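You operate a simulated robot arm through the tools that you are given. There is no shell and no other tool. Be economical: measure what you need, move in short steps, check, and stop when the job is done.

You run a simulated robot arm. Do the job below in one go: nothing can be reset, and whatever is moved stays where it is left.

TASK
Shut the boom microscope down and park its arm.
Fine: white box dial to 0, then its switch off; raise the head before the arm swings; lock it when parked.

The check looks at the end state, three seconds after you hand in, the way a careful person would. Anything else that was tipped, shoved, dropped, spilled or broken makes it a failure.

THE ROBOT
A 6-joint arm with a fingered hand on a trunk, on a base that drives. Base frame: it is fixed to the floor where the robot stands at the start and does not move with it; the origin is under the middle of the robot, x ahead of it, y to its left, z up; the surface under the hand at the start is at about z = 760. Readings come in mm, degrees, newtons and seconds.
With the tool pointing down near the work surface it reaches from about 500 to 960 mm from the robot's upright axis, wherever it stands. Its first joint turns from -166.0 to 166.0 degrees. Places, roughly: boom arm [600, 200, 1100]; boom focus knob [500, 200, 1000]; control box switch [500, -600, 800]; dark box switch [600, -2200, 900]; grey box switch [700, -1200, 1000]; lamp box switch [500, 1300, 900]; lock knob [700, 200, 1000]; white box dial [600, -100, 900]; white box switch [600, 0, 900]; white power box [600, -100, 800]. Payload 5 kg.
The tool frame sits at the grasp point between the pads (the TCP): z along the fingers, y along the line on which they close. The tips reach 43 mm beyond it. Largest opening 144 mm; the body of the gripper starts 50 mm behind the TCP. The gripper is a hand of 5 fingers: y runs from the thumb to the fingers, the wrist lies at [-21, -133, -233] in the tool frame, and closing takes about 1.5 s.
Orientation is that of the tool frame in the base frame, as [roll, pitch, yaw] about the fixed x, y, z axes, in that order (R = Rz(yaw) Ry(pitch) Rx(roll)). With the fingers straight down and the wrist toward the robot, the tool's x, y and z point along [0, 1, 0], [1, 0, 0] and [0, 0, -1] of the base frame.

THE INTERFACE
- The arm moves only by the tool servo_tool. Its argument "moves" is a list of rows, each a list of 6 numbers: the shift along the base's x, y, z in cm, then the turn, a rotation vector about the base's x, y, z in degrees. In form: [[x, y, z, wx, wy, wz], ...]. A call has 1 to 20 rows; each row shifts and turns the commanded pose from where the row before left it. "jaw" is the finger opening in cm, from 0 to 14.4, set as the call begins (left out, the last holds). A row lasts 0.2 s, in which the tool goes at most 50 mm and 8.6 degrees; a call with a longer step from one row to the next is refused whole, and so is a gripper value outside its range. Where a pose cannot be reached the arm comes as near as it can. A force on the tool above 40 N (or 10 N above the force at the start of the call, whichever is more), or a blocked arm, ends the call early, and 0.2 s more pass. The fingers move at their own pace (about 72 mm/s each) and stop on an object; they squeeze with about 27 N. The grip force told is the motor's: it shows also when the fingers shut on nothing. Time passes only in rows, and 0.2 s behind the last, so rows that do not move let the fingers close. It gives the time, the measured TCP pose, the force on the tool (base axes), the opening and the grip force at its end, in the units of the frame above (readings bear some noise), with the torque about the TCP (base axes, N m) and any sound that the robot's microphone picked up.
- Cameras (640 x 400 px; columns grow to the right, rows downward): "scene" is now at [22.6, 128.1, 1569.8]; the picture's right is [-0.33, -0.94, 0.00], its down [-0.61, 0.21, -0.76] and it looks along [0.72, -0.25, -0.65] (base axes); focal length 291 px, centre (320, 200). "wrist" rides on the gripper at [86, -109, -168] in the tool frame; the picture's right is [-0.80, 0.28, -0.53], its down [-0.54, -0.73, 0.42] and it looks along [-0.27, 0.63, 0.73] (tool axes); focal length 275 px, centre (320, 200). There is no depth. A picture from a camera that has moved, and an enlarged one, comes with that camera's place and axes in the base frame and with its lens. The place of the scene camera against the robot may be out by one fixed shift of up to 18 mm in any direction.
- camera(camera): a new picture of that camera. No time passes.
- slide_trunk(by): slides the trunk up (or, below 0, down) by that many mm; the arm and the scene camera ride with it, the base frame stays. It gives what a move gives, with no picture.
- drive_base(legs): drives the robot by 1 to 6 legs, each [ahead, left, turn to the left] in mm, mm and degrees, along the robot's own axes; the way and the turn of a leg run together, so that a leg with both is an arc; at most 1500 mm and 180 degrees a leg. The arm and the cameras ride along, it lands a little off, and it stops where it bumps. It gives what a move gives.
- move_fingers(index, middle, ring, little, thumb_bend, thumb_turn): sets how far each is bent, from 0 (flat) to 100 (curled in); at 30 the hand is open as for a grip, at 70 the pads meet at the TCP. One left out holds its place. A second passes; each finger stops where it meets its share of the squeeze, and holds until it gets a number again. A gripper value or a shape takes the hand back. It gives what a move gives, with no picture; readings hold the bend of each and the force on index, middle, ring, little, thumb and palm. thumb_turn goes from beside the hand (0) to across from the fingers (100), as for a grip.
- grasp_type(shape): the hand has 5 fingers and takes this shape, open, in about a second: jaw (thumb against the fingers, like two jaws); tri (thumb and two fingers); tip (a fingertip pinch); poke (one finger out to press); point (the index stretched); flat (the hand flat); cup (the hand cupped); fist (a fist). The gripper value then closes the fingers along that shape, each until it touches; the sizes above hold for jaw. It gives what a move gives, with no picture.
- pan_tilt(pan, tilt): turns the head with the scene camera to pan (to the left, within 155 degrees either way) and tilt (down, from -29 to 69), counted from straight ahead of the robot. It gives what a move gives.
- inspect(camera, box): a new picture of the part [left, top, right, bottom] of that camera's present view, enlarged. No time passes.
- hand_in(): hands the job in; it is judged then, once.

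Go step by step. Nothing tells you exact positions but the pictures and the camera data: compare them with the known pose of the tool, close in by small moves and look again before you grip or let go. The budget is 120 turns and 82 pictures, counting those below and the enlarged ones. Unless the task says otherwise, let go and move clear before handing in, and close with one line.

The tools are called after ">>>" as name(argument=value, ...) on one line, values as JSON. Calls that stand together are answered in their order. servo_tool: Moves the arm, as the interface text tells. Its arguments: {"type":"object","properties":{"moves":{"type":"array"},"jaw":{"type":"number"}},"required":["moves"]} The other tools are called the same way: slide_trunk (by) slides the trunk up or down; grasp_type (shape) gives the hand a shape; move_fingers (index, middle, ring, little, thumb_bend, thumb_turn) moves the fingers one by one; drive_base (legs) drives the base; pan_tilt (pan, tilt) turns the head that bears the scene camera; camera (camera) takes a picture; inspect (camera, box) takes an enlarged picture of a part of a camera's view; hand_in () hands the job in.

At the start:

```text
time_s: 0.0
eef_pos: [528.4, 29.1, 1262.8]
tool_rot: [179.9, 0.0, 90.0]
ft_force: [-0.3, 0.2, -0.2]
ft_torque: [0.0, -0.03, -0.01]
grip_width: 143.4
finger_force: 0.1
shape: jaw
bend: [30.0, 30.0, 30.0, 30.0, 30.0, 98.0]
finger forces: [0.0, 0.0, 0.0, 0.0, 0.1, 0.0]
trunk travel left (down, up): [-500.0, 90.0]
robot x, y, heading: [0.2, -1.5, 0.1]
head pan, tilt: [-19.1, 40.5]
```

scene: 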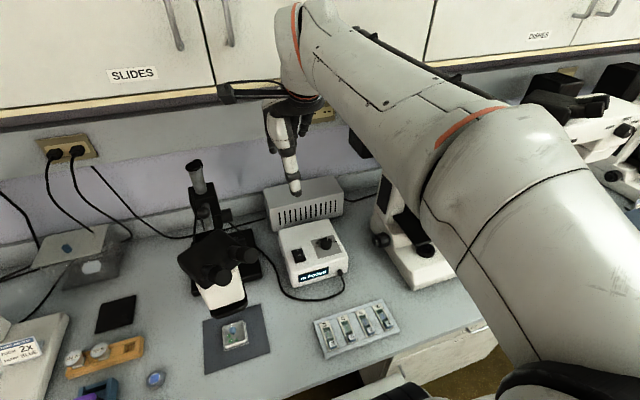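
wrist: 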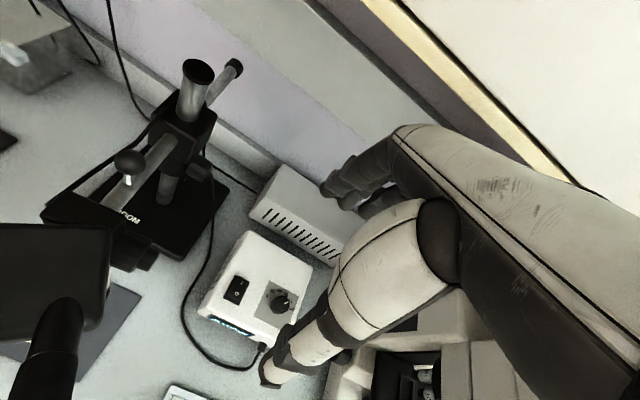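

I see the boom stand at left-centre with the white box beside it. I'll enlarge both first.

>>> inspect(camera="scene", box=[150, 140, 310, 240])

>>> inspect(camera="scene", box=[150, 220, 390, 370])

>>> inspect(camera="wrist", box=[0, 40, 352, 260])

```text
4.00 times, centred on (230, 190) of scene
camera zoom: at [22.6, 128.1, 1569.8], right [-0.33, -0.94, 0.0], down [-0.61, 0.21, -0.76], along [0.72, -0.25, -0.65], focal length 1162 px, centre (680, 240)
```

zoom: 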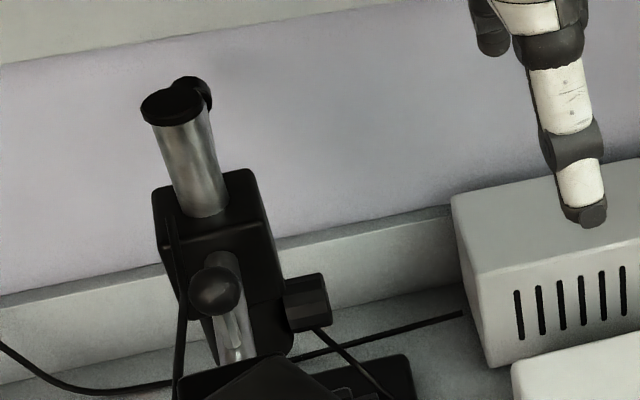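

```text
2.67 times, centred on (270, 295) of scene
camera zoom: at [22.6, 128.1, 1569.8], right [-0.33, -0.94, 0.0], down [-0.61, 0.21, -0.76], along [0.72, -0.25, -0.65], focal length 775 px, centre (453, -53)
```

zoom: 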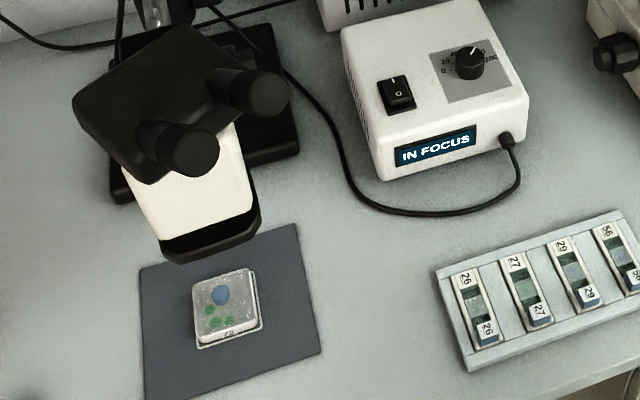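

```text
1.82 times, centred on (176, 150) of wrist
camera zoom: at [421.1, 114.7, 1429.9], right [0.28, -0.8, 0.53], down [-0.73, -0.54, -0.42], along [0.63, -0.27, -0.73], focal length 500 px, centre (582, 291)
```

zoom: 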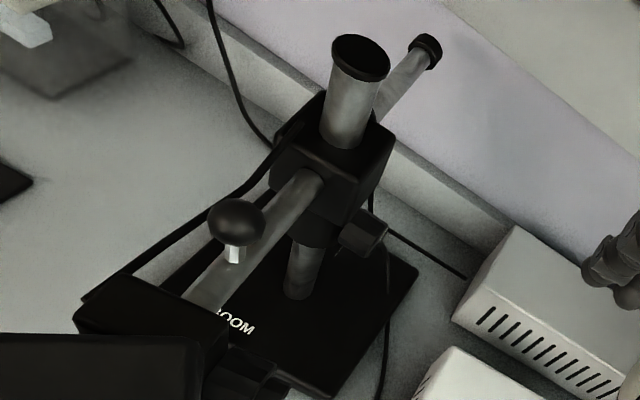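

The ball handle on the boom is at about (593,225,1098), the lock knob at (727,187,958) and the dial at (605,-89,870). Next I'll move the hand over the dial and look closer.

>>> servo_tool(moves=[[1, -2, -2, 0, 0, 0], [1, -2, -3.5, 0, 0, 0], [1, -2, -3.5, 0, 0, 0], [1, -2, -3.5, 0, 0, 0], [1, -2, -3.5, 0, 0, 0], [1, -2, -3.5, 0, 0, 0]])

>>> camera(camera="wrist")

>>> camera(camera="scene")

```text
time_s: 1.4
eef_pos: [590.0, -90.9, 1067.6]
tool_rot: [180.0, 0.1, 90.0]
ft_force: [0.1, -0.2, 0.1]
ft_torque: [-0.01, -0.04, 0.0]
grip_width: 143.6
finger_force: 0.0
shape: jaw
bend: [30.0, 30.0, 30.0, 30.0, 30.0, 98.0]
finger forces: [0.1, 0.1, 0.0, 0.0, 0.1, 0.0]
trunk travel left (down, up): [-500.0, 90.0]
robot x, y, heading: [2.0, -3.5, -0.0]
head pan, tilt: [-19.1, 40.5]
```

```text
76 pictures are left
camera wrist: at [481.2, -4.7, 1234.6], right [0.28, -0.8, 0.54], down [-0.73, -0.54, -0.42], along [0.63, -0.27, -0.73], focal length 275 px, centre (320, 200)
```

wrist: 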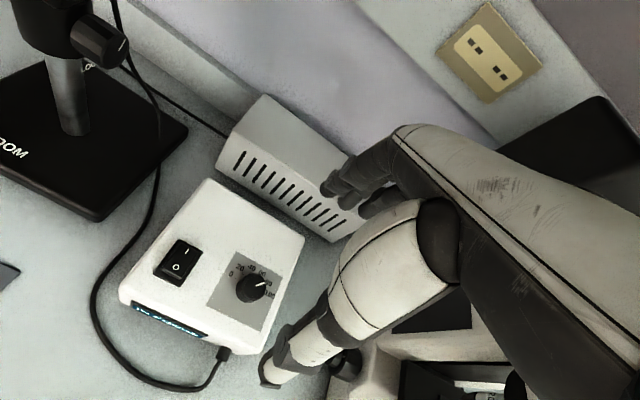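

```text
75 pictures are left
camera scene: at [23.0, 128.0, 1569.9], right [-0.33, -0.94, 0.0], down [-0.61, 0.21, -0.76], along [0.72, -0.25, -0.65], focal length 291 px, centre (320, 200)
```

scene: 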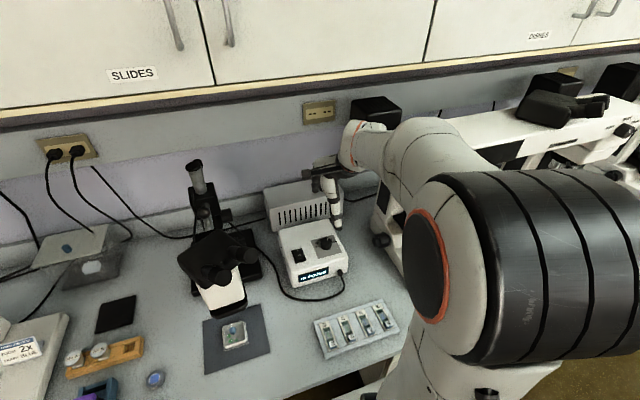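

>>> inspect(camera="wrist", box=[120, 200, 312, 320])

>>> inspect(camera="wrist", box=[0, 0, 192, 120])

>>> inspect(camera="scene", box=[40, 220, 296, 380])

```text
3.33 times, centred on (216, 260) of wrist
camera zoom: at [481.2, -4.7, 1234.6], right [0.28, -0.8, 0.54], down [-0.73, -0.54, -0.42], along [0.63, -0.27, -0.73], focal length 918 px, centre (667, 0)
```

zoom: 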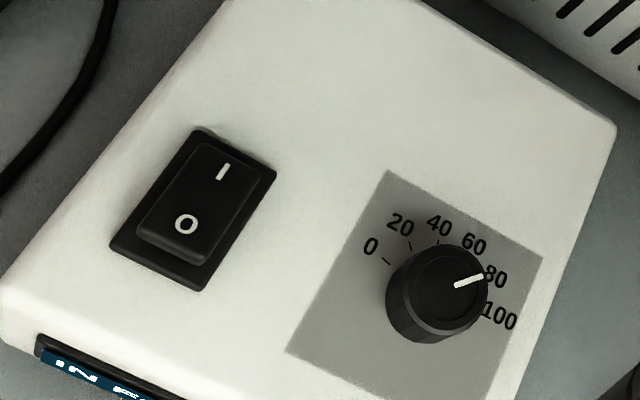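

```text
3.33 times, centred on (96, 60) of wrist
camera zoom: at [481.2, -4.7, 1234.6], right [0.28, -0.8, 0.54], down [-0.73, -0.54, -0.42], along [0.63, -0.27, -0.73], focal length 918 px, centre (1067, 667)
```

zoom: 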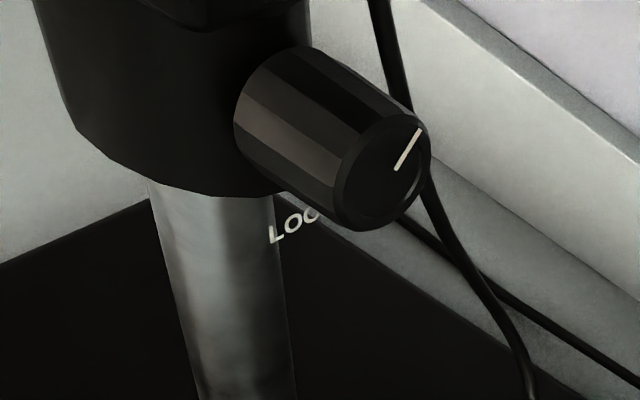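

```text
2.50 times, centred on (168, 300) of scene
camera zoom: at [23.0, 128.0, 1569.9], right [-0.33, -0.94, 0.0], down [-0.61, 0.21, -0.76], along [0.72, -0.25, -0.65], focal length 726 px, centre (700, -50)
```

zoom: 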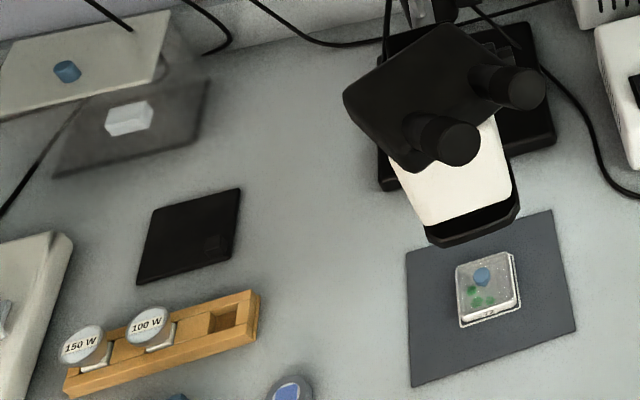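

The dial's pointer sits at about 80, and 0 is about 123° counter-clockwise from there seen from above. I'll try the tip shape and look at the hand.

>>> grasp_type(shape="tip")

>>> camera(camera="wrist")

>>> inspect(camera="scene", box=[240, 130, 400, 230])

```text
time_s: 2.3
eef_pos: [589.1, -89.8, 1067.8]
tool_rot: [180.0, 0.0, 90.0]
ft_force: [0.3, -0.5, 0.5]
ft_torque: [0.0, 0.0, -0.04]
grip_width: 143.7
finger_force: 0.1
shape: tip
bend: [30.0, 98.0, 99.0, 99.0, 30.0, 98.0]
finger forces: [0.0, 0.0, 0.0, 0.1, 0.0, 0.1]
trunk travel left (down, up): [-500.0, 90.0]
robot x, y, heading: [-2.0, 3.1, -0.0]
head pan, tilt: [-19.1, 40.5]
```

```text
71 pictures are left
camera wrist: at [480.8, -4.2, 1235.3], right [0.28, -0.8, 0.53], down [-0.73, -0.54, -0.42], along [0.63, -0.27, -0.73], focal length 275 px, centre (320, 200)
```

wrist: 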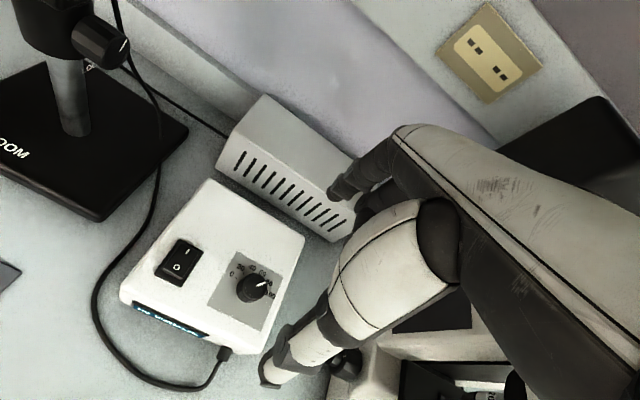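

```text
4.00 times, centred on (320, 180) of scene
camera zoom: at [22.7, 128.0, 1569.8], right [-0.33, -0.94, 0.0], down [-0.61, 0.21, -0.76], along [0.72, -0.25, -0.65], focal length 1162 px, centre (320, 280)
```

zoom: 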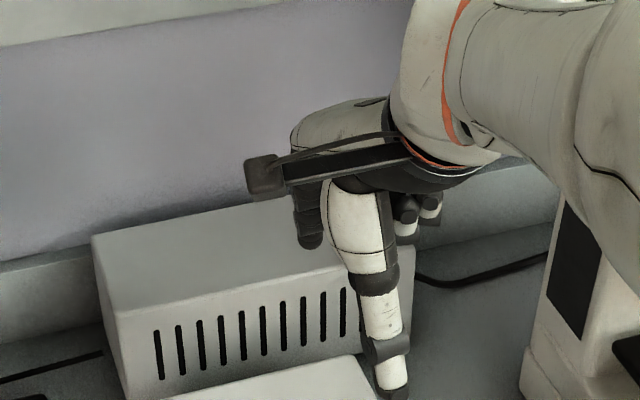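

>>> servo_tool(moves=[[0, 0, 0, 0, 0, 0], [0, 0, 0, 0, 0, 0], [0, 0, 0, 0, 0, 0], [0, 0, 0, 0, 0, 0], [0, 0, 0, 0, 0, 0]], jaw=4.5)

>>> camera(camera="wrist")

>>> inspect(camera="scene", box=[260, 140, 388, 220])

```text
time_s: 3.5
eef_pos: [588.9, -89.7, 1068.4]
tool_rot: [-179.9, -0.1, 90.0]
ft_force: [0.0, 0.6, 0.1]
ft_torque: [0.0, -0.02, 0.01]
grip_width: 46.0
finger_force: 0.0
shape: tip
bend: [73.0, 98.0, 99.0, 99.0, 74.0, 100.0]
finger forces: [0.1, 0.0, 0.0, 0.0, 0.0, 0.0]
trunk travel left (down, up): [-500.0, 90.0]
robot x, y, heading: [3.5, -1.7, -0.2]
head pan, tilt: [-19.1, 40.5]
```

```text
69 pictures are left
camera wrist: at [480.9, -4.3, 1235.1], right [0.28, -0.8, 0.53], down [-0.73, -0.54, -0.42], along [0.63, -0.27, -0.73], focal length 275 px, centre (320, 200)
```

wrist: 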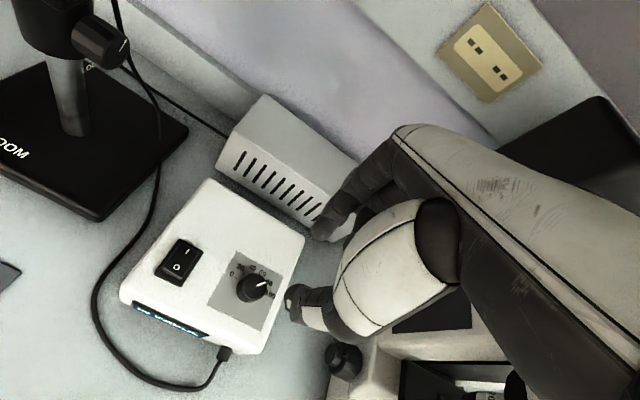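

```text
5.00 times, centred on (324, 180) of scene
camera zoom: at [22.6, 128.1, 1569.8], right [-0.33, -0.94, 0.0], down [-0.61, 0.21, -0.76], along [0.72, -0.25, -0.65], focal length 1453 px, centre (300, 300)
```

zoom: 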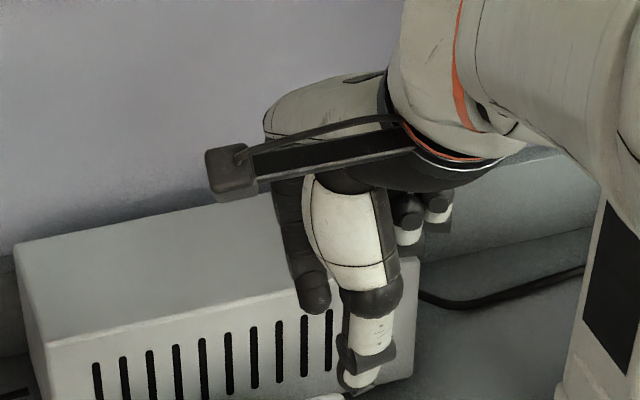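

Both fingertips lie along the TCP line, about 40 mm below it. I'll lower the hand over the dial and turn it -56° to leave room for a big counter-clockwise turn.

>>> servo_tool(moves=[[0.4, -0.2, -3, 0, 0, -8], [0.4, -0.1, -3, 0, 0, -8], [0.4, -0.2, -3, 0, 0, -8], [0, 0, -1.5, 0, 0, -8], [0, 0, 0, 0, 0, -8], [0, 0, 0, 0, 0, -8], [0, 0, 0, 0, 0, -8]], jaw=6.5)

>>> camera(camera="wrist")

>>> camera(camera="scene")

```text
time_s: 5.1
eef_pos: [601.2, -95.4, 963.0]
tool_rot: [-180.0, 0.0, 33.9]
ft_force: [-0.4, -0.6, 0.3]
ft_torque: [0.02, -0.03, -0.02]
grip_width: 64.9
finger_force: 0.1
shape: tip
bend: [73.0, 98.0, 99.0, 99.0, 72.0, 100.0]
finger forces: [0.0, 0.0, 0.0, 0.1, 0.0, 0.1]
trunk travel left (down, up): [-500.0, 90.0]
robot x, y, heading: [1.8, 2.1, 0.3]
head pan, tilt: [-19.1, 40.5]
```

```text
67 pictures are left
camera wrist: at [612.6, 42.7, 1130.2], right [-0.5, -0.68, 0.53], down [-0.86, 0.3, -0.42], along [0.13, -0.67, -0.73], focal length 275 px, centre (320, 200)
```

wrist: 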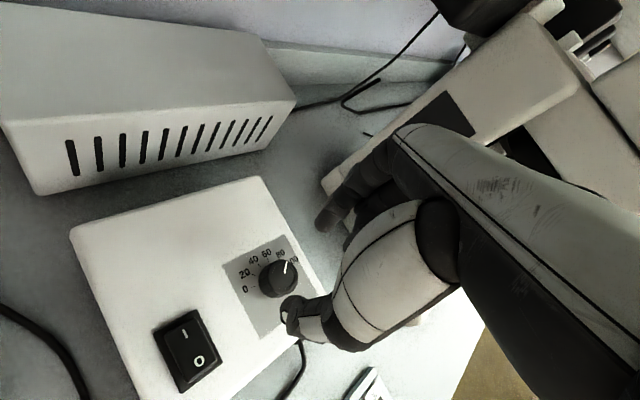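

```text
66 pictures are left
camera scene: at [22.8, 128.1, 1569.8], right [-0.33, -0.94, 0.0], down [-0.61, 0.21, -0.76], along [0.72, -0.25, -0.65], focal length 291 px, centre (320, 200)
```

scene: 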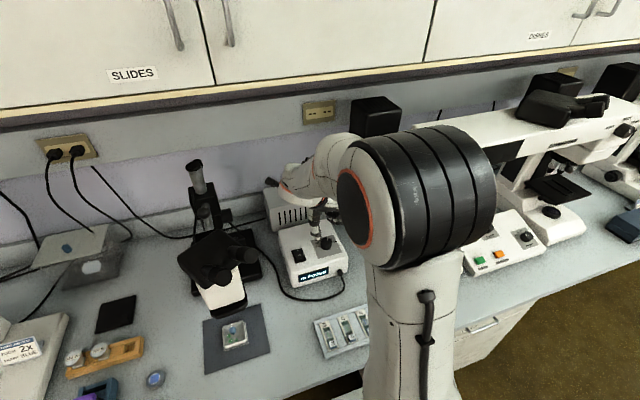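

>>> servo_tool(moves=[[0.1, 0.3, -1.5, 0, 0, 0], [0, 0, -1.5, 0, 0, 0], [0, 0, -1, 0, 0, 0], [0, 0, -0.5, 0, 0, 0], [0, 0, 0, 0, 0, 0]])

>>> inspect(camera="wrist", box=[160, 140, 400, 290])

>>> inspect(camera="scene", box=[260, 180, 388, 260])

```text
time_s: 6.3
eef_pos: [602.0, -91.7, 917.6]
tool_rot: [-179.9, 0.0, 34.0]
ft_force: [0.2, -0.5, -0.3]
ft_torque: [0.0, -0.05, 0.02]
grip_width: 64.5
finger_force: 0.1
shape: tip
bend: [73.0, 98.0, 99.0, 99.0, 72.0, 100.0]
finger forces: [0.0, 0.1, 0.0, 0.1, 0.0, 0.0]
trunk travel left (down, up): [-500.0, 90.0]
robot x, y, heading: [1.7, 1.0, 0.0]
head pan, tilt: [-19.1, 40.5]
```

```text
2.67 times, centred on (280, 215) of wrist
camera zoom: at [613.3, 45.1, 1084.9], right [-0.5, -0.68, 0.53], down [-0.86, 0.3, -0.42], along [0.13, -0.67, -0.73], focal length 734 px, centre (427, 160)
```

zoom: 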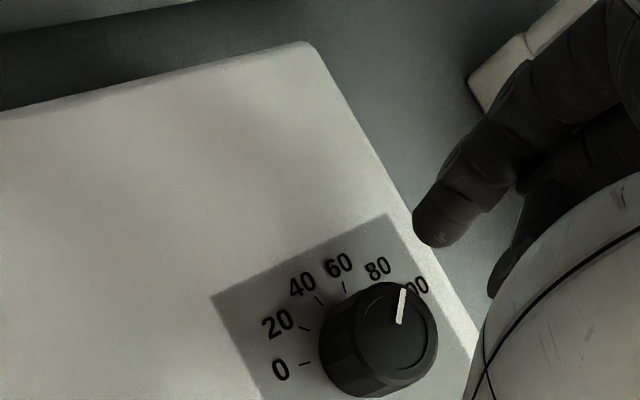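

```text
5.00 times, centred on (324, 220) of scene
camera zoom: at [22.7, 128.1, 1569.8], right [-0.33, -0.94, 0.0], down [-0.61, 0.21, -0.76], along [0.72, -0.25, -0.65], focal length 1453 px, centre (300, 100)
```

zoom: 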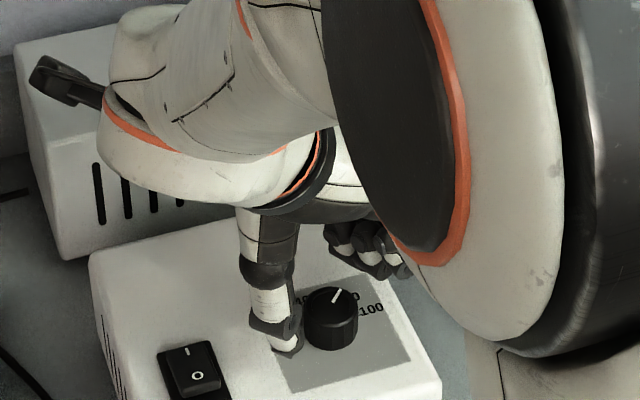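

>>> servo_tool(moves=[[0, -0.2, -0.4, 0, 0, 0], [0, 0, -0.3, 0, 0, 0], [0, 0, 0, 0, 0, 0]])

>>> servo_tool(moves=[[0, 0, 0, 0, 0, 0], [0, 0, 0, 0, 0, 0], [0, 0, 0, 0, 0, 0], [0, 0, 0, 0, 0, 0], [0, 0, 0, 0, 0, 0]], jaw=1.5)

>>> inspect(camera="wrist", box=[160, 170, 400, 320])

>>> inspect(camera="scene", box=[260, 180, 388, 260])

```text
time_s: 7.1
eef_pos: [602.7, -94.9, 910.9]
tool_rot: [180.0, -0.1, 34.0]
ft_force: [0.8, -0.1, -0.4]
ft_torque: [0.0, 0.01, 0.0]
grip_width: 64.6
finger_force: 0.1
shape: tip
bend: [73.0, 98.0, 99.0, 99.0, 72.0, 100.0]
finger forces: [0.0, 0.1, 0.0, 0.1, 0.0, 0.0]
trunk travel left (down, up): [-500.0, 90.0]
robot x, y, heading: [-0.3, 1.1, -0.2]
head pan, tilt: [-19.1, 40.5]
```

```text
time_s: 8.3
eef_pos: [601.7, -93.4, 910.6]
tool_rot: [-180.0, 0.0, 34.0]
ft_force: [-1.0, 1.0, 0.1]
ft_torque: [0.06, 0.05, 0.03]
grip_width: 29.4
finger_force: 26.9
shape: tip
bend: [73.0, 100.0, 100.0, 100.0, 74.0, 100.0]
finger forces: [22.6, 0.1, 0.0, 0.0, 24.1, 0.0]
trunk travel left (down, up): [-500.0, 90.0]
robot x, y, heading: [0.8, 1.9, 0.2]
head pan, tilt: [-19.1, 40.5]
```

```text
2.67 times, centred on (280, 245) of wrist
camera zoom: at [613.2, 43.7, 1078.0], right [-0.5, -0.68, 0.53], down [-0.86, 0.3, -0.42], along [0.13, -0.67, -0.73], focal length 734 px, centre (427, 80)
```

zoom: 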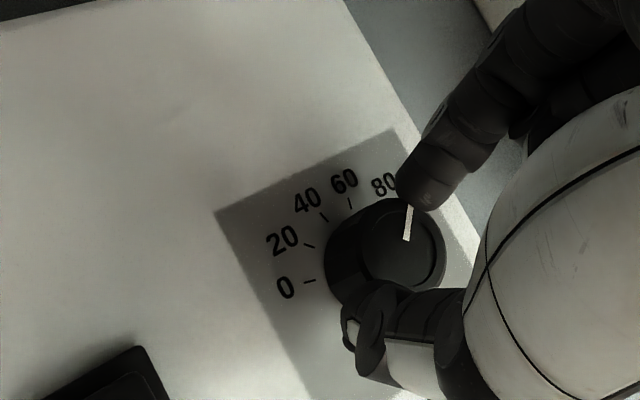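

```text
5.00 times, centred on (324, 220) of scene
camera zoom: at [22.5, 128.2, 1569.8], right [-0.33, -0.94, 0.0], down [-0.61, 0.21, -0.76], along [0.72, -0.25, -0.65], focal length 1453 px, centre (300, 100)
```

zoom: 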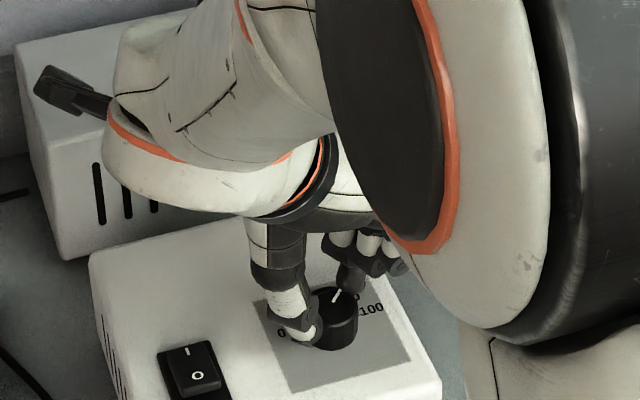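

The knob is gripped at 29 mm. Now I'll turn it counter-clockwise.

>>> servo_tool(moves=[[0, 0, 0, 0, 0, 6], [0, 0, 0, 0, 0, 6], [0, 0, 0, 0, 0, 6], [0, 0, 0, 0, 0, 6], [0, 0, 0, 0, 0, 6], [0, 0, 0, 0, 0, 6], [0, 0, 0, 0, 0, 6], [0, 0, 0, 0, 0, 6], [0, 0, 0, 0, 0, 6], [0, 0, 0, 0, 0, 6]])

>>> inspect(camera="wrist", box=[160, 170, 400, 320])

```text
time_s: 10.5
eef_pos: [598.9, -95.9, 910.3]
tool_rot: [-178.6, -0.1, 85.9]
ft_force: [12.2, 3.6, 17.6]
ft_torque: [0.07, -0.69, -0.05]
grip_width: 30.2
finger_force: 26.9
shape: tip
bend: [73.0, 100.0, 100.0, 100.0, 75.0, 100.0]
finger forces: [34.0, 0.0, 0.1, 0.1, 21.7, 0.0]
out of reach, approached as far as the arm can: row 8, 10
trunk travel left (down, up): [-500.0, 90.0]
robot x, y, heading: [-1.0, 0.5, -0.1]
head pan, tilt: [-19.1, 40.5]
```

```text
2.67 times, centred on (280, 245) of wrist
camera zoom: at [500.6, -2.1, 1079.5], right [0.24, -0.81, 0.53], down [-0.77, -0.49, -0.41], along [0.59, -0.31, -0.75], focal length 734 px, centre (427, 80)
```

zoom: 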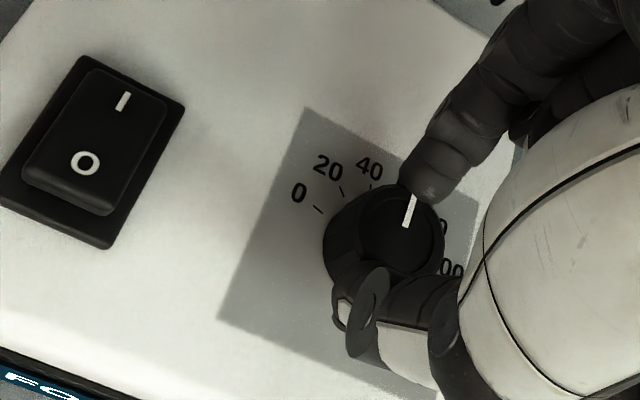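

The dial moved to about 50 and the wrist is near its limit. I'll release, turn back and take a second bite.

>>> servo_tool(moves=[[0, 0, 0, 0, 0, 0], [0, 0, 0, 0, 0, 0], [0, 0, 0, 0, 0, 0], [0, 0, 0, 0, 0, -7], [0, 0, 0, 0, 0, -8], [0, 0, 0, 0, 0, -8], [0, 0, 0, 0, 0, -8], [0, 0, 0, 0, 0, -8], [0, 0, 0, 0, 0, -8], [0, 0, 0, 0, 0, -8], [0, 0, 0, 0, 0, -8]], jaw=6)

>>> inspect(camera="wrist", box=[160, 170, 400, 320])

```text
time_s: 12.9
eef_pos: [593.6, -94.3, 904.9]
tool_rot: [-177.2, 0.1, 31.7]
ft_force: [-0.1, 0.2, 1.0]
ft_torque: [0.03, 0.0, -0.01]
grip_width: 60.1
finger_force: 0.0
shape: tip
bend: [73.0, 98.0, 99.0, 99.0, 72.0, 100.0]
finger forces: [0.0, 0.1, 0.1, 0.1, 0.0, 0.0]
out of reach, approached as far as the arm can: row 5, 6
trunk travel left (down, up): [-500.0, 90.0]
robot x, y, heading: [-0.2, 0.6, -0.0]
head pan, tilt: [-19.1, 40.5]
```

```text
2.67 times, centred on (280, 245) of wrist
camera zoom: at [614.6, 35.9, 1078.1], right [-0.51, -0.68, 0.52], down [-0.85, 0.35, -0.39], along [0.08, -0.64, -0.76], focal length 734 px, centre (427, 80)
```

zoom: 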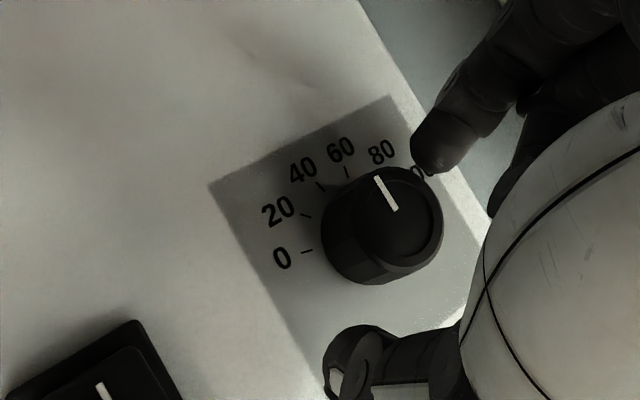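

>>> servo_tool(moves=[[0.8, 0, 0.5, -2.4, -1.5, 0], [0, 0, 0, 0, 0, -6], [0, 0, 0, 0, 0, -6], [0, 0, 0, 0, 0, -6], [0, 0, 0, 0, 0, 0]])

>>> inspect(camera="wrist", box=[160, 170, 400, 320])

```text
time_s: 14.1
eef_pos: [602.5, -94.4, 909.1]
tool_rot: [-179.9, 0.0, 13.9]
ft_force: [0.0, 0.1, 0.2]
ft_torque: [-0.02, 0.02, -0.01]
grip_width: 60.0
finger_force: 0.0
shape: tip
bend: [73.0, 98.0, 99.0, 99.0, 72.0, 100.0]
finger forces: [0.0, 0.1, 0.0, 0.0, 0.1, 0.1]
trunk travel left (down, up): [-500.0, 90.0]
robot x, y, heading: [0.0, 4.9, -0.1]
head pan, tilt: [-19.1, 40.5]
```

```text
2.67 times, centred on (280, 245) of wrist
camera zoom: at [660.0, 31.8, 1077.4], right [-0.71, -0.47, 0.53], down [-0.7, 0.58, -0.42], along [-0.11, -0.67, -0.73], focal length 734 px, centre (427, 80)
```

zoom: 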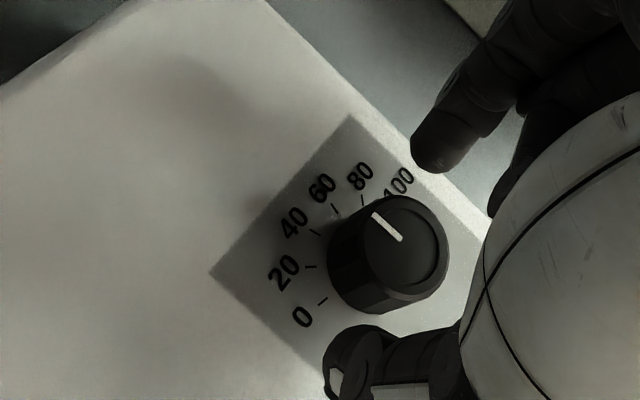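

>>> servo_tool(moves=[[0, 0, 0, 0, 0, 0], [0, 0, 0, 0, 0, 0], [0, 0, 0, 0, 0, 0], [0, 0, 0, 0, 0, 0], [0, 0, 0, 0, 0, 7], [0, 0, 0, 0, 0, 7], [0, 0, 0, 0, 0, 7], [0, 0, 0, 0, 0, 7], [0, 0, 0, 0, 0, 7], [0, 0, 0, 0, 0, 7], [0, 0, 0, 0, 0, 7], [0, 0, 0, 0, 0, 7], [0, 0, 0, 0, 0, 7], [0, 0, 0, 0, 0, 3]], jaw=1.5)

>>> inspect(camera="wrist", box=[160, 170, 400, 320])

```text
time_s: 17.1
eef_pos: [600.7, -92.8, 909.2]
tool_rot: [-179.6, -0.1, 76.4]
ft_force: [3.4, -0.5, -0.3]
ft_torque: [-0.04, -0.1, -0.02]
grip_width: 30.7
finger_force: 26.7
shape: tip
bend: [73.0, 100.0, 100.0, 100.0, 74.0, 100.0]
finger forces: [25.8, 0.0, 0.0, 0.0, 22.0, 0.1]
out of reach, approached as far as the arm can: row 14
trunk travel left (down, up): [-500.0, 90.0]
robot x, y, heading: [-0.1, -1.4, 0.1]
head pan, tilt: [-19.1, 40.5]
```

```text
2.67 times, centred on (280, 245) of wrist
camera zoom: at [517.2, 15.4, 1078.4], right [0.09, -0.84, 0.53], down [-0.84, -0.35, -0.42], along [0.54, -0.4, -0.74], focal length 734 px, centre (427, 80)
```

zoom: 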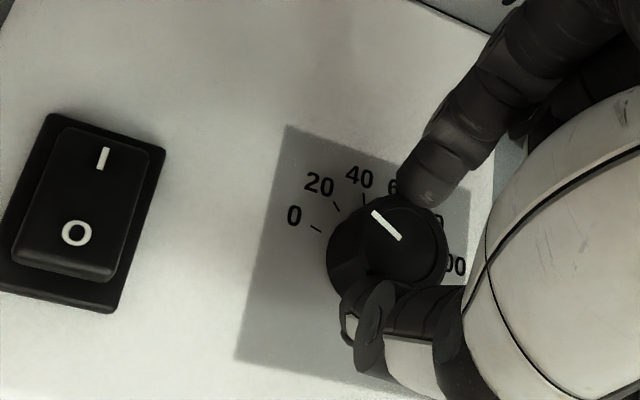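

It's at about 11 now, so I'll take one more bite.

>>> servo_tool(moves=[[0, 0, 0, 0, 0, 0], [0, 0, 0, 0, 0, 0], [0, 0, 0, 0, 0, 0], [0.1, -0.1, 0, 0, 0, -7], [0, 0, 0, 0, 0, -8], [0, 0, 0, 0, 0, -8], [0, 0, 0, 0, 0, -8], [0, 0, 0, 0, 0, -8], [0, 0, 0, 0, 0, 0]], jaw=6)

>>> servo_tool(moves=[[0, 0, 0, 0, 0, 0], [0, 0, 0, 0, 0, 0], [0, 0, 0, 0, 0, 0], [0, 0, 0, 0, 0, 0], [0, 0, 0, 0, 0, 5], [0, 0, 0, 0, 0, 5], [0, 0, 0, 0, 0, 5], [0, 0, 0, 0, 0, 4]], jaw=1.5)

>>> inspect(camera="wrist", box=[160, 170, 400, 320])

```text
time_s: 19.1
eef_pos: [599.7, -91.8, 908.4]
tool_rot: [-179.4, -0.1, 37.4]
ft_force: [0.3, -0.1, 0.0]
ft_torque: [0.02, 0.01, 0.01]
grip_width: 59.9
finger_force: 0.2
shape: tip
bend: [73.0, 98.0, 99.0, 99.0, 72.0, 100.0]
finger forces: [0.1, 0.1, 0.0, 0.0, 0.0, 0.1]
out of reach, approached as far as the arm can: row 4
trunk travel left (down, up): [-500.0, 90.0]
robot x, y, heading: [-1.0, 5.0, 0.1]
head pan, tilt: [-19.1, 40.5]
```

```text
time_s: 20.9
eef_pos: [599.4, -92.9, 909.3]
tool_rot: [-179.4, -0.1, 56.4]
ft_force: [-2.7, -2.5, -1.4]
ft_torque: [-0.09, 0.1, -0.2]
grip_width: 30.7
finger_force: 26.8
shape: tip
bend: [73.0, 100.0, 100.0, 100.0, 75.0, 100.0]
finger forces: [22.5, 0.1, 0.1, 0.0, 23.8, 0.1]
trunk travel left (down, up): [-500.0, 90.0]
robot x, y, heading: [-1.8, -3.0, -0.1]
head pan, tilt: [-19.1, 40.5]
```

```text
2.67 times, centred on (280, 245) of wrist
camera zoom: at [559.0, 37.2, 1077.5], right [-0.2, -0.82, 0.53], down [-0.91, -0.05, -0.42], along [0.37, -0.56, -0.74], focal length 734 px, centre (427, 80)
```

zoom: 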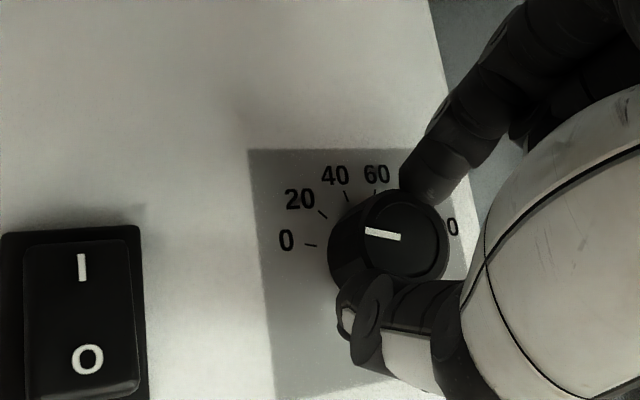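

>>> servo_tool(moves=[[0, 0, 0, 0, 0, 3], [0, 0, 0, 0, 0, 2], [0, 0, 0, 0, 0, 0]])

>>> servo_tool(moves=[[0, 0, 0, 0, 0, 0], [0, 0, 0, 0, 0, 0], [0, 0, 0, 0, 0, 0], [0, 0, 1.5, 0, 0, 0], [0, 0, 3, 0, 0, 0], [0, 0, 3, 0, 0, 0], [0, 0, 3, 0, 0, 0], [0, 0, 1, 0, 0, 0]], jaw=6)

>>> inspect(camera="wrist", box=[130, 200, 322, 320])

```text
time_s: 21.7
eef_pos: [599.2, -93.6, 908.4]
tool_rot: [-179.4, -0.2, 61.4]
ft_force: [-5.9, -7.2, -1.0]
ft_torque: [-0.21, 0.23, -0.3]
grip_width: 30.2
finger_force: 26.8
shape: tip
bend: [73.0, 100.0, 100.0, 100.0, 75.0, 100.0]
finger forces: [21.3, 0.0, 0.0, 0.0, 24.2, 0.0]
trunk travel left (down, up): [-500.0, 90.0]
robot x, y, heading: [4.2, 5.4, -0.1]
head pan, tilt: [-19.1, 40.5]
```

```text
time_s: 23.5
eef_pos: [599.7, -92.8, 1024.7]
tool_rot: [-179.4, -0.1, 61.5]
ft_force: [-0.3, 0.5, 0.1]
ft_torque: [0.01, -0.05, -0.01]
grip_width: 59.8
finger_force: 0.0
shape: tip
bend: [73.0, 98.0, 99.0, 99.0, 72.0, 100.0]
finger forces: [0.1, 0.0, 0.0, 0.0, 0.0, 0.1]
trunk travel left (down, up): [-500.0, 90.0]
robot x, y, heading: [2.1, -3.5, 0.0]
head pan, tilt: [-19.1, 40.5]
```

```text
3.33 times, centred on (226, 260) of wrist
camera zoom: at [547.2, 33.0, 1193.4], right [-0.13, -0.84, 0.53], down [-0.9, -0.13, -0.42], along [0.42, -0.53, -0.74], focal length 918 px, centre (633, 0)
```

zoom: 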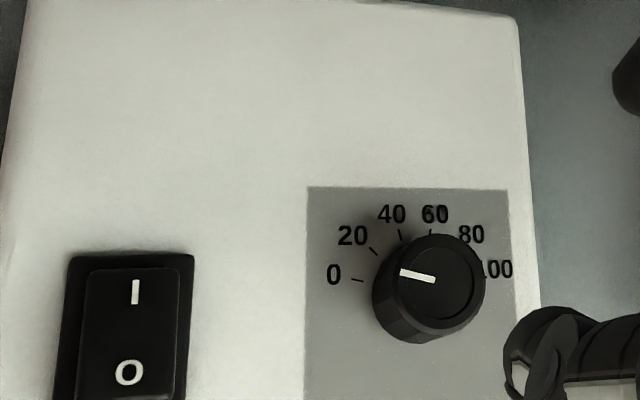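

The dial reads 0. Next I'll shape the hand to poke, back the base up a little for more wrist room, and look at the finger.

>>> drive_base(legs=[[-130, 0, 0]])

>>> grasp_type(shape="poke")

>>> servo_tool(moves=[[4, 2, 1, 0, 0, 7], [4, 3, 1, 0, 0, 7], [3, 3, 1, 0, 0, 7], [0, 1, 0, 0, 0, 7], [0, 0, 0, 0, 0, 0]])

>>> camera(camera="wrist")

>>> camera(camera="scene")

```text
time_s: 24.8
eef_pos: [468.4, -95.2, 1025.3]
tool_rot: [-179.5, -0.1, 61.0]
ft_force: [0.3, 0.0, -1.3]
ft_torque: [0.0, -0.02, 0.0]
grip_width: 59.8
finger_force: 0.1
shape: tip
bend: [73.0, 98.0, 99.0, 99.0, 72.0, 100.0]
finger forces: [0.1, 0.0, 0.0, 0.0, 0.0, 0.0]
trunk travel left (down, up): [-500.0, 90.0]
robot x, y, heading: [-133.2, 2.2, -0.2]
head pan, tilt: [-19.1, 40.5]
```

```text
time_s: 25.7
eef_pos: [469.1, -95.5, 1024.7]
tool_rot: [-179.5, -0.1, 61.0]
ft_force: [0.5, -0.2, 0.7]
ft_torque: [-0.01, -0.04, -0.02]
grip_width: 0.0
finger_force: 0.1
shape: poke
bend: [70.0, 70.0, 99.0, 99.0, 100.0, 100.0]
finger forces: [0.0, 0.1, 0.0, 0.0, 0.0, 0.1]
trunk travel left (down, up): [-500.0, 90.0]
robot x, y, heading: [-128.1, 2.4, -0.3]
head pan, tilt: [-19.1, 40.5]
```

```text
refused: row 2 steps farther than a row can; nothing moved
```

```text
55 pictures are left
camera wrist: at [418.0, 30.9, 1193.2], right [-0.13, -0.84, 0.53], down [-0.9, -0.12, -0.42], along [0.41, -0.53, -0.74], focal length 275 px, centre (320, 200)
```

wrist: 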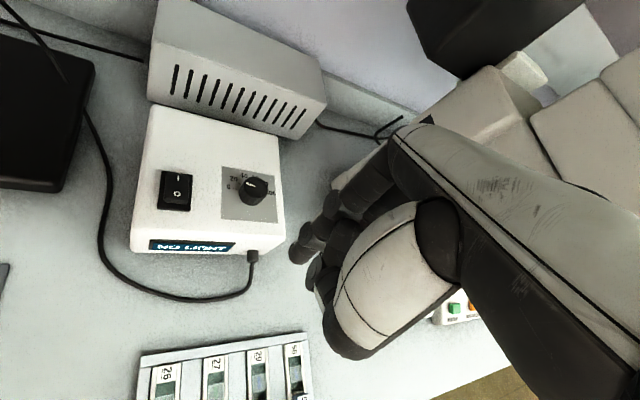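

```text
54 pictures are left
camera scene: at [-106.4, 128.3, 1569.8], right [-0.33, -0.94, 0.0], down [-0.61, 0.22, -0.76], along [0.72, -0.25, -0.65], focal length 291 px, centre (320, 200)
```

scene: 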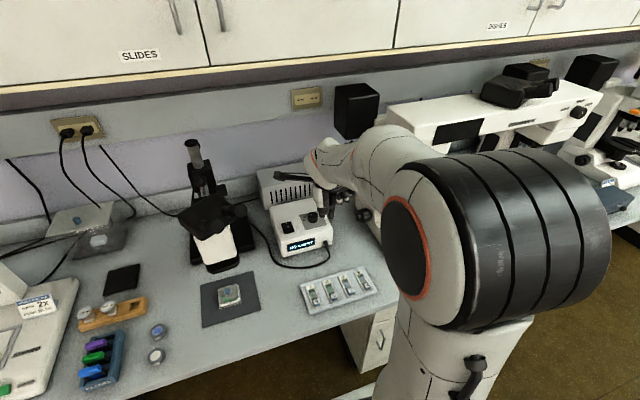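

>>> move_fingers(middle=100)

>>> servo_tool(moves=[[3, 2, 0, 0, 0, 7], [3, 2, 0, 0, 0, 7], [2, 2, 0, 0, 0, 7], [2, 2, -2, 0, 0, 7], [0, 0.5, -3, 0, 0, 0], [0, 0, -2, 0, 0, 0], [0, 0, 0, 0, 0, 0]])

>>> camera(camera="wrist")

>>> inspect(camera="scene", box=[180, 170, 372, 290])

```text
time_s: 26.7
eef_pos: [469.6, -95.1, 1024.7]
tool_rot: [-179.3, -0.1, 61.1]
ft_force: [-0.2, -0.3, 0.3]
ft_torque: [0.01, 0.0, -0.03]
grip_width: 48.7
finger_force: 0.2
shape: fingers
bend: [70.0, 100.0, 99.0, 99.0, 100.0, 100.0]
finger forces: [0.1, 0.0, 0.0, 0.0, 0.0, 0.0]
trunk travel left (down, up): [-500.0, 90.0]
robot x, y, heading: [-130.1, 0.5, -0.1]
head pan, tilt: [-19.1, 40.5]
```

```text
time_s: 28.3
eef_pos: [571.8, -11.5, 954.8]
tool_rot: [-179.4, -0.1, 89.1]
ft_force: [0.3, 0.8, 0.5]
ft_torque: [0.04, -0.02, 0.0]
grip_width: 48.7
finger_force: 0.0
shape: fingers
bend: [70.0, 100.0, 99.0, 99.0, 100.0, 100.0]
finger forces: [0.0, 0.1, 0.0, 0.0, 0.0, 0.0]
trunk travel left (down, up): [-500.0, 90.0]
robot x, y, heading: [-131.5, -0.6, 0.0]
head pan, tilt: [-19.1, 40.5]
```

```text
53 pictures are left
camera wrist: at [466.3, 75.4, 1123.1], right [0.28, -0.8, 0.53], down [-0.74, -0.53, -0.42], along [0.62, -0.28, -0.74], focal length 275 px, centre (320, 200)
```

wrist: 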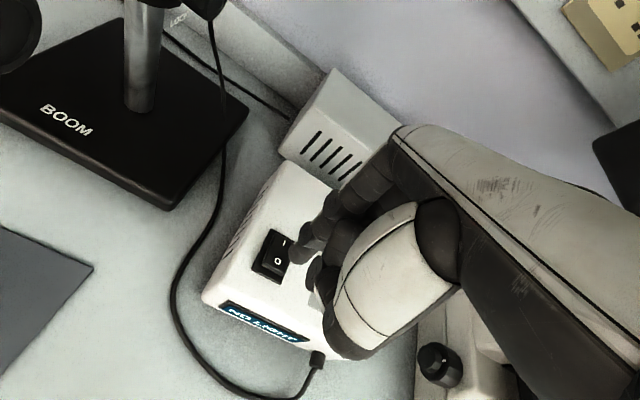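

```text
3.33 times, centred on (276, 230) of scene
camera zoom: at [-106.1, 128.2, 1569.8], right [-0.33, -0.94, 0.0], down [-0.61, 0.22, -0.76], along [0.72, -0.25, -0.65], focal length 969 px, centre (467, 100)
```

zoom: 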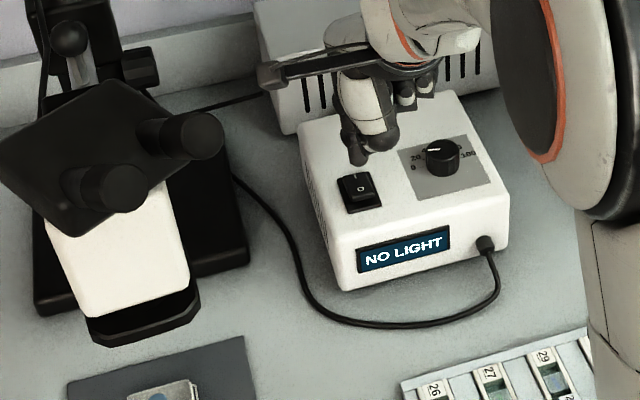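

The display reads "NO LIGHT", so the dial is right. I'll line the index tip up over the O end and press.

>>> servo_tool(moves=[[0.3, 0.4, -1, 0, 0, 0], [0, 0, -1, 0, 0, 0], [0, 0, -0.5, 0, 0, 0], [0, 0, 0, 0, 0, 0]])

>>> inspect(camera="wrist", box=[220, 190, 380, 290])

>>> inspect(camera="scene", box=[260, 190, 340, 240])

```text
time_s: 29.3
eef_pos: [573.0, -7.2, 927.7]
tool_rot: [-179.4, -0.1, 89.1]
ft_force: [0.1, 0.0, 1.0]
ft_torque: [0.06, 0.02, -0.01]
grip_width: 48.8
finger_force: 0.0
shape: fingers
bend: [70.0, 100.0, 99.0, 99.0, 100.0, 100.0]
finger forces: [0.1, 0.0, 0.0, 0.0, 0.0, 0.0]
trunk travel left (down, up): [-500.0, 90.0]
robot x, y, heading: [-130.3, -2.0, -0.1]
head pan, tilt: [-19.1, 40.5]
```

```text
4.00 times, centred on (300, 240) of wrist
camera zoom: at [468.5, 80.0, 1097.0], right [0.28, -0.8, 0.53], down [-0.74, -0.53, -0.42], along [0.62, -0.28, -0.74], focal length 1101 px, centre (400, 40)
```

zoom: 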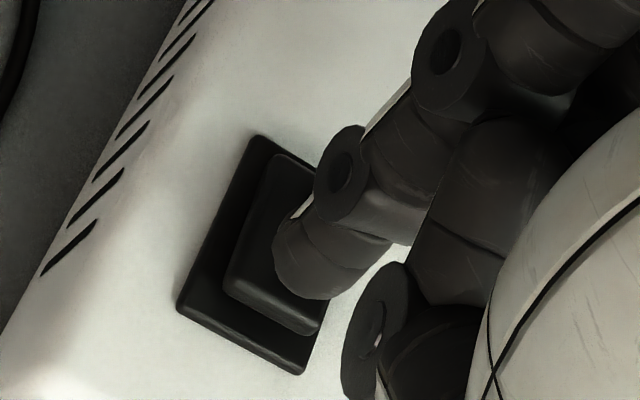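

```text
8.00 times, centred on (300, 215) of scene
camera zoom: at [-106.3, 128.3, 1569.8], right [-0.33, -0.94, 0.0], down [-0.61, 0.22, -0.76], along [0.72, -0.25, -0.65], focal length 2325 px, centre (480, 80)
```

zoom: 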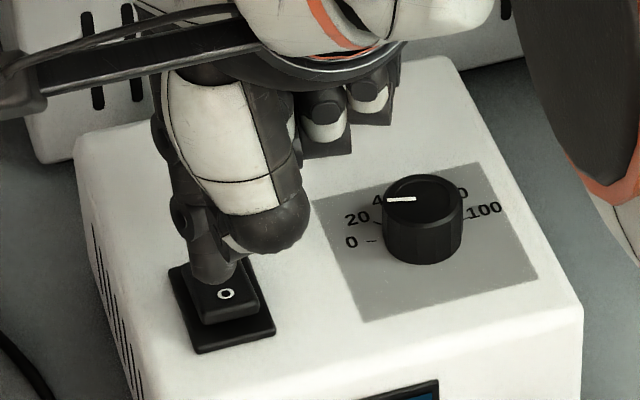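

>>> servo_tool(moves=[[-0.5, 0.4, 0, 0, 0, 0], [0, 0, -0.4, 0, 0, 0], [0, 0, -0.4, 0, 0, 0], [0, 0, -0.4, 0, 0, 0], [0, 0, 0, 0, 0, 0]])

>>> inspect(camera="scene", box=[260, 190, 340, 240])

```text
time_s: 30.5
eef_pos: [566.3, -1.5, 918.5]
tool_rot: [-179.4, -0.1, 89.0]
ft_force: [-0.1, -0.1, -0.2]
ft_torque: [0.02, -0.01, -0.01]
grip_width: 48.6
finger_force: 0.0
shape: fingers
bend: [70.0, 100.0, 99.0, 99.0, 100.0, 100.0]
finger forces: [0.0, 0.1, 0.0, 0.1, 0.1, 0.0]
trunk travel left (down, up): [-500.0, 90.0]
robot x, y, heading: [-132.2, 0.1, 0.0]
head pan, tilt: [-19.1, 40.5]
```

```text
8.00 times, centred on (300, 215) of scene
camera zoom: at [-106.3, 128.3, 1569.8], right [-0.33, -0.94, 0.0], down [-0.61, 0.22, -0.76], along [0.72, -0.25, -0.65], focal length 2325 px, centre (480, 80)
```

zoom: 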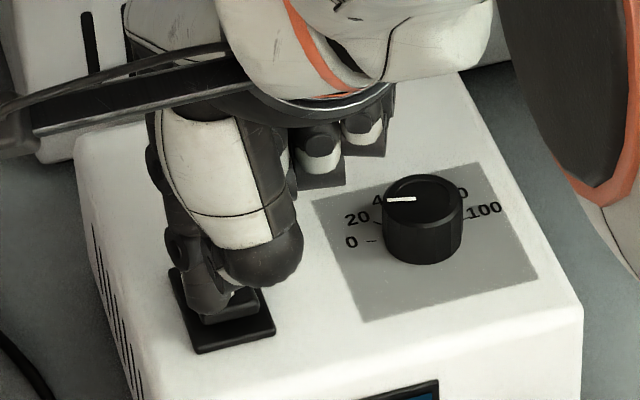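

Still no contact force, so I'll press on in small steps.

>>> servo_tool(moves=[[0, -0.2, -0.3, 0, 0, 0], [0, 0, -0.3, 0, 0, 0], [0, 0, -0.3, 0, 0, 0], [0, 0, 0, 0, 0, 0]])

>>> inspect(camera="scene", box=[260, 200, 340, 250])

```text
time_s: 31.5
eef_pos: [567.3, -4.8, 908.0]
tool_rot: [-179.4, -0.1, 89.1]
ft_force: [-0.1, 0.2, -0.7]
ft_torque: [0.03, 0.02, -0.01]
grip_width: 48.5
finger_force: 0.0
shape: fingers
bend: [70.0, 100.0, 99.0, 99.0, 100.0, 100.0]
finger forces: [0.1, 0.0, 0.1, 0.0, 0.0, 0.1]
trunk travel left (down, up): [-500.0, 90.0]
robot x, y, heading: [-128.3, 0.9, -0.1]
head pan, tilt: [-19.1, 40.5]
```

```text
8.00 times, centred on (300, 225) of scene
camera zoom: at [-106.2, 128.3, 1569.8], right [-0.33, -0.94, 0.0], down [-0.61, 0.22, -0.76], along [0.72, -0.25, -0.65], focal length 2325 px, centre (480, 0)
```

zoom: 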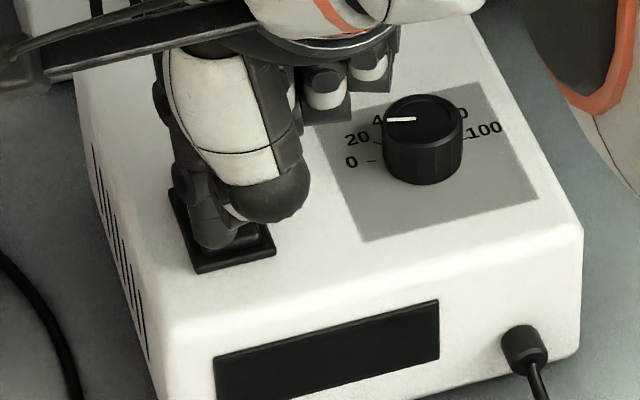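

The display is dark, so the box is off. I'll lift clear and look at the boom.

>>> servo_tool(moves=[[0, 0, 2, 0, 0, 0], [0, -1, 4, 0, 0, 0], [0, -1.5, 4, 0, 0, 0], [0, -1.5, 4, 0, 0, 0], [0, -1.5, 4, 0, 0, 0], [0, -1.5, 4, 0, 0, 0], [-2, -1.5, 4, 0, 0, 0]])

>>> camera(camera="wrist")

>>> inspect(camera="scene", box=[140, 120, 332, 240])

```text
time_s: 33.1
eef_pos: [545.3, -93.0, 1169.9]
tool_rot: [-179.4, -0.1, 89.1]
ft_force: [0.0, 0.1, -0.6]
ft_torque: [0.02, -0.03, 0.02]
grip_width: 48.7
finger_force: 0.0
shape: fingers
bend: [70.0, 100.0, 99.0, 99.0, 100.0, 100.0]
finger forces: [0.0, 0.1, 0.0, 0.0, 0.0, 0.0]
trunk travel left (down, up): [-500.0, 90.0]
robot x, y, heading: [-130.7, 2.4, 0.0]
head pan, tilt: [-19.1, 40.5]
```

```text
47 pictures are left
camera wrist: at [441.2, -4.1, 1338.2], right [0.28, -0.8, 0.53], down [-0.74, -0.53, -0.42], along [0.62, -0.28, -0.74], focal length 275 px, centre (320, 200)
```

wrist: 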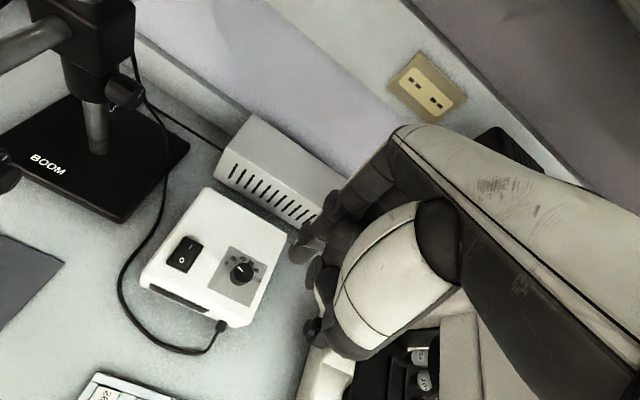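

```text
3.33 times, centred on (236, 180) of scene
camera zoom: at [-107.0, 128.3, 1569.8], right [-0.33, -0.94, 0.0], down [-0.61, 0.22, -0.76], along [0.72, -0.25, -0.65], focal length 969 px, centre (600, 267)
```

zoom: 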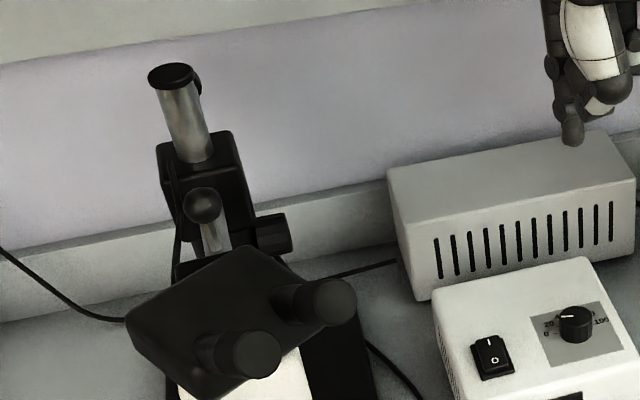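

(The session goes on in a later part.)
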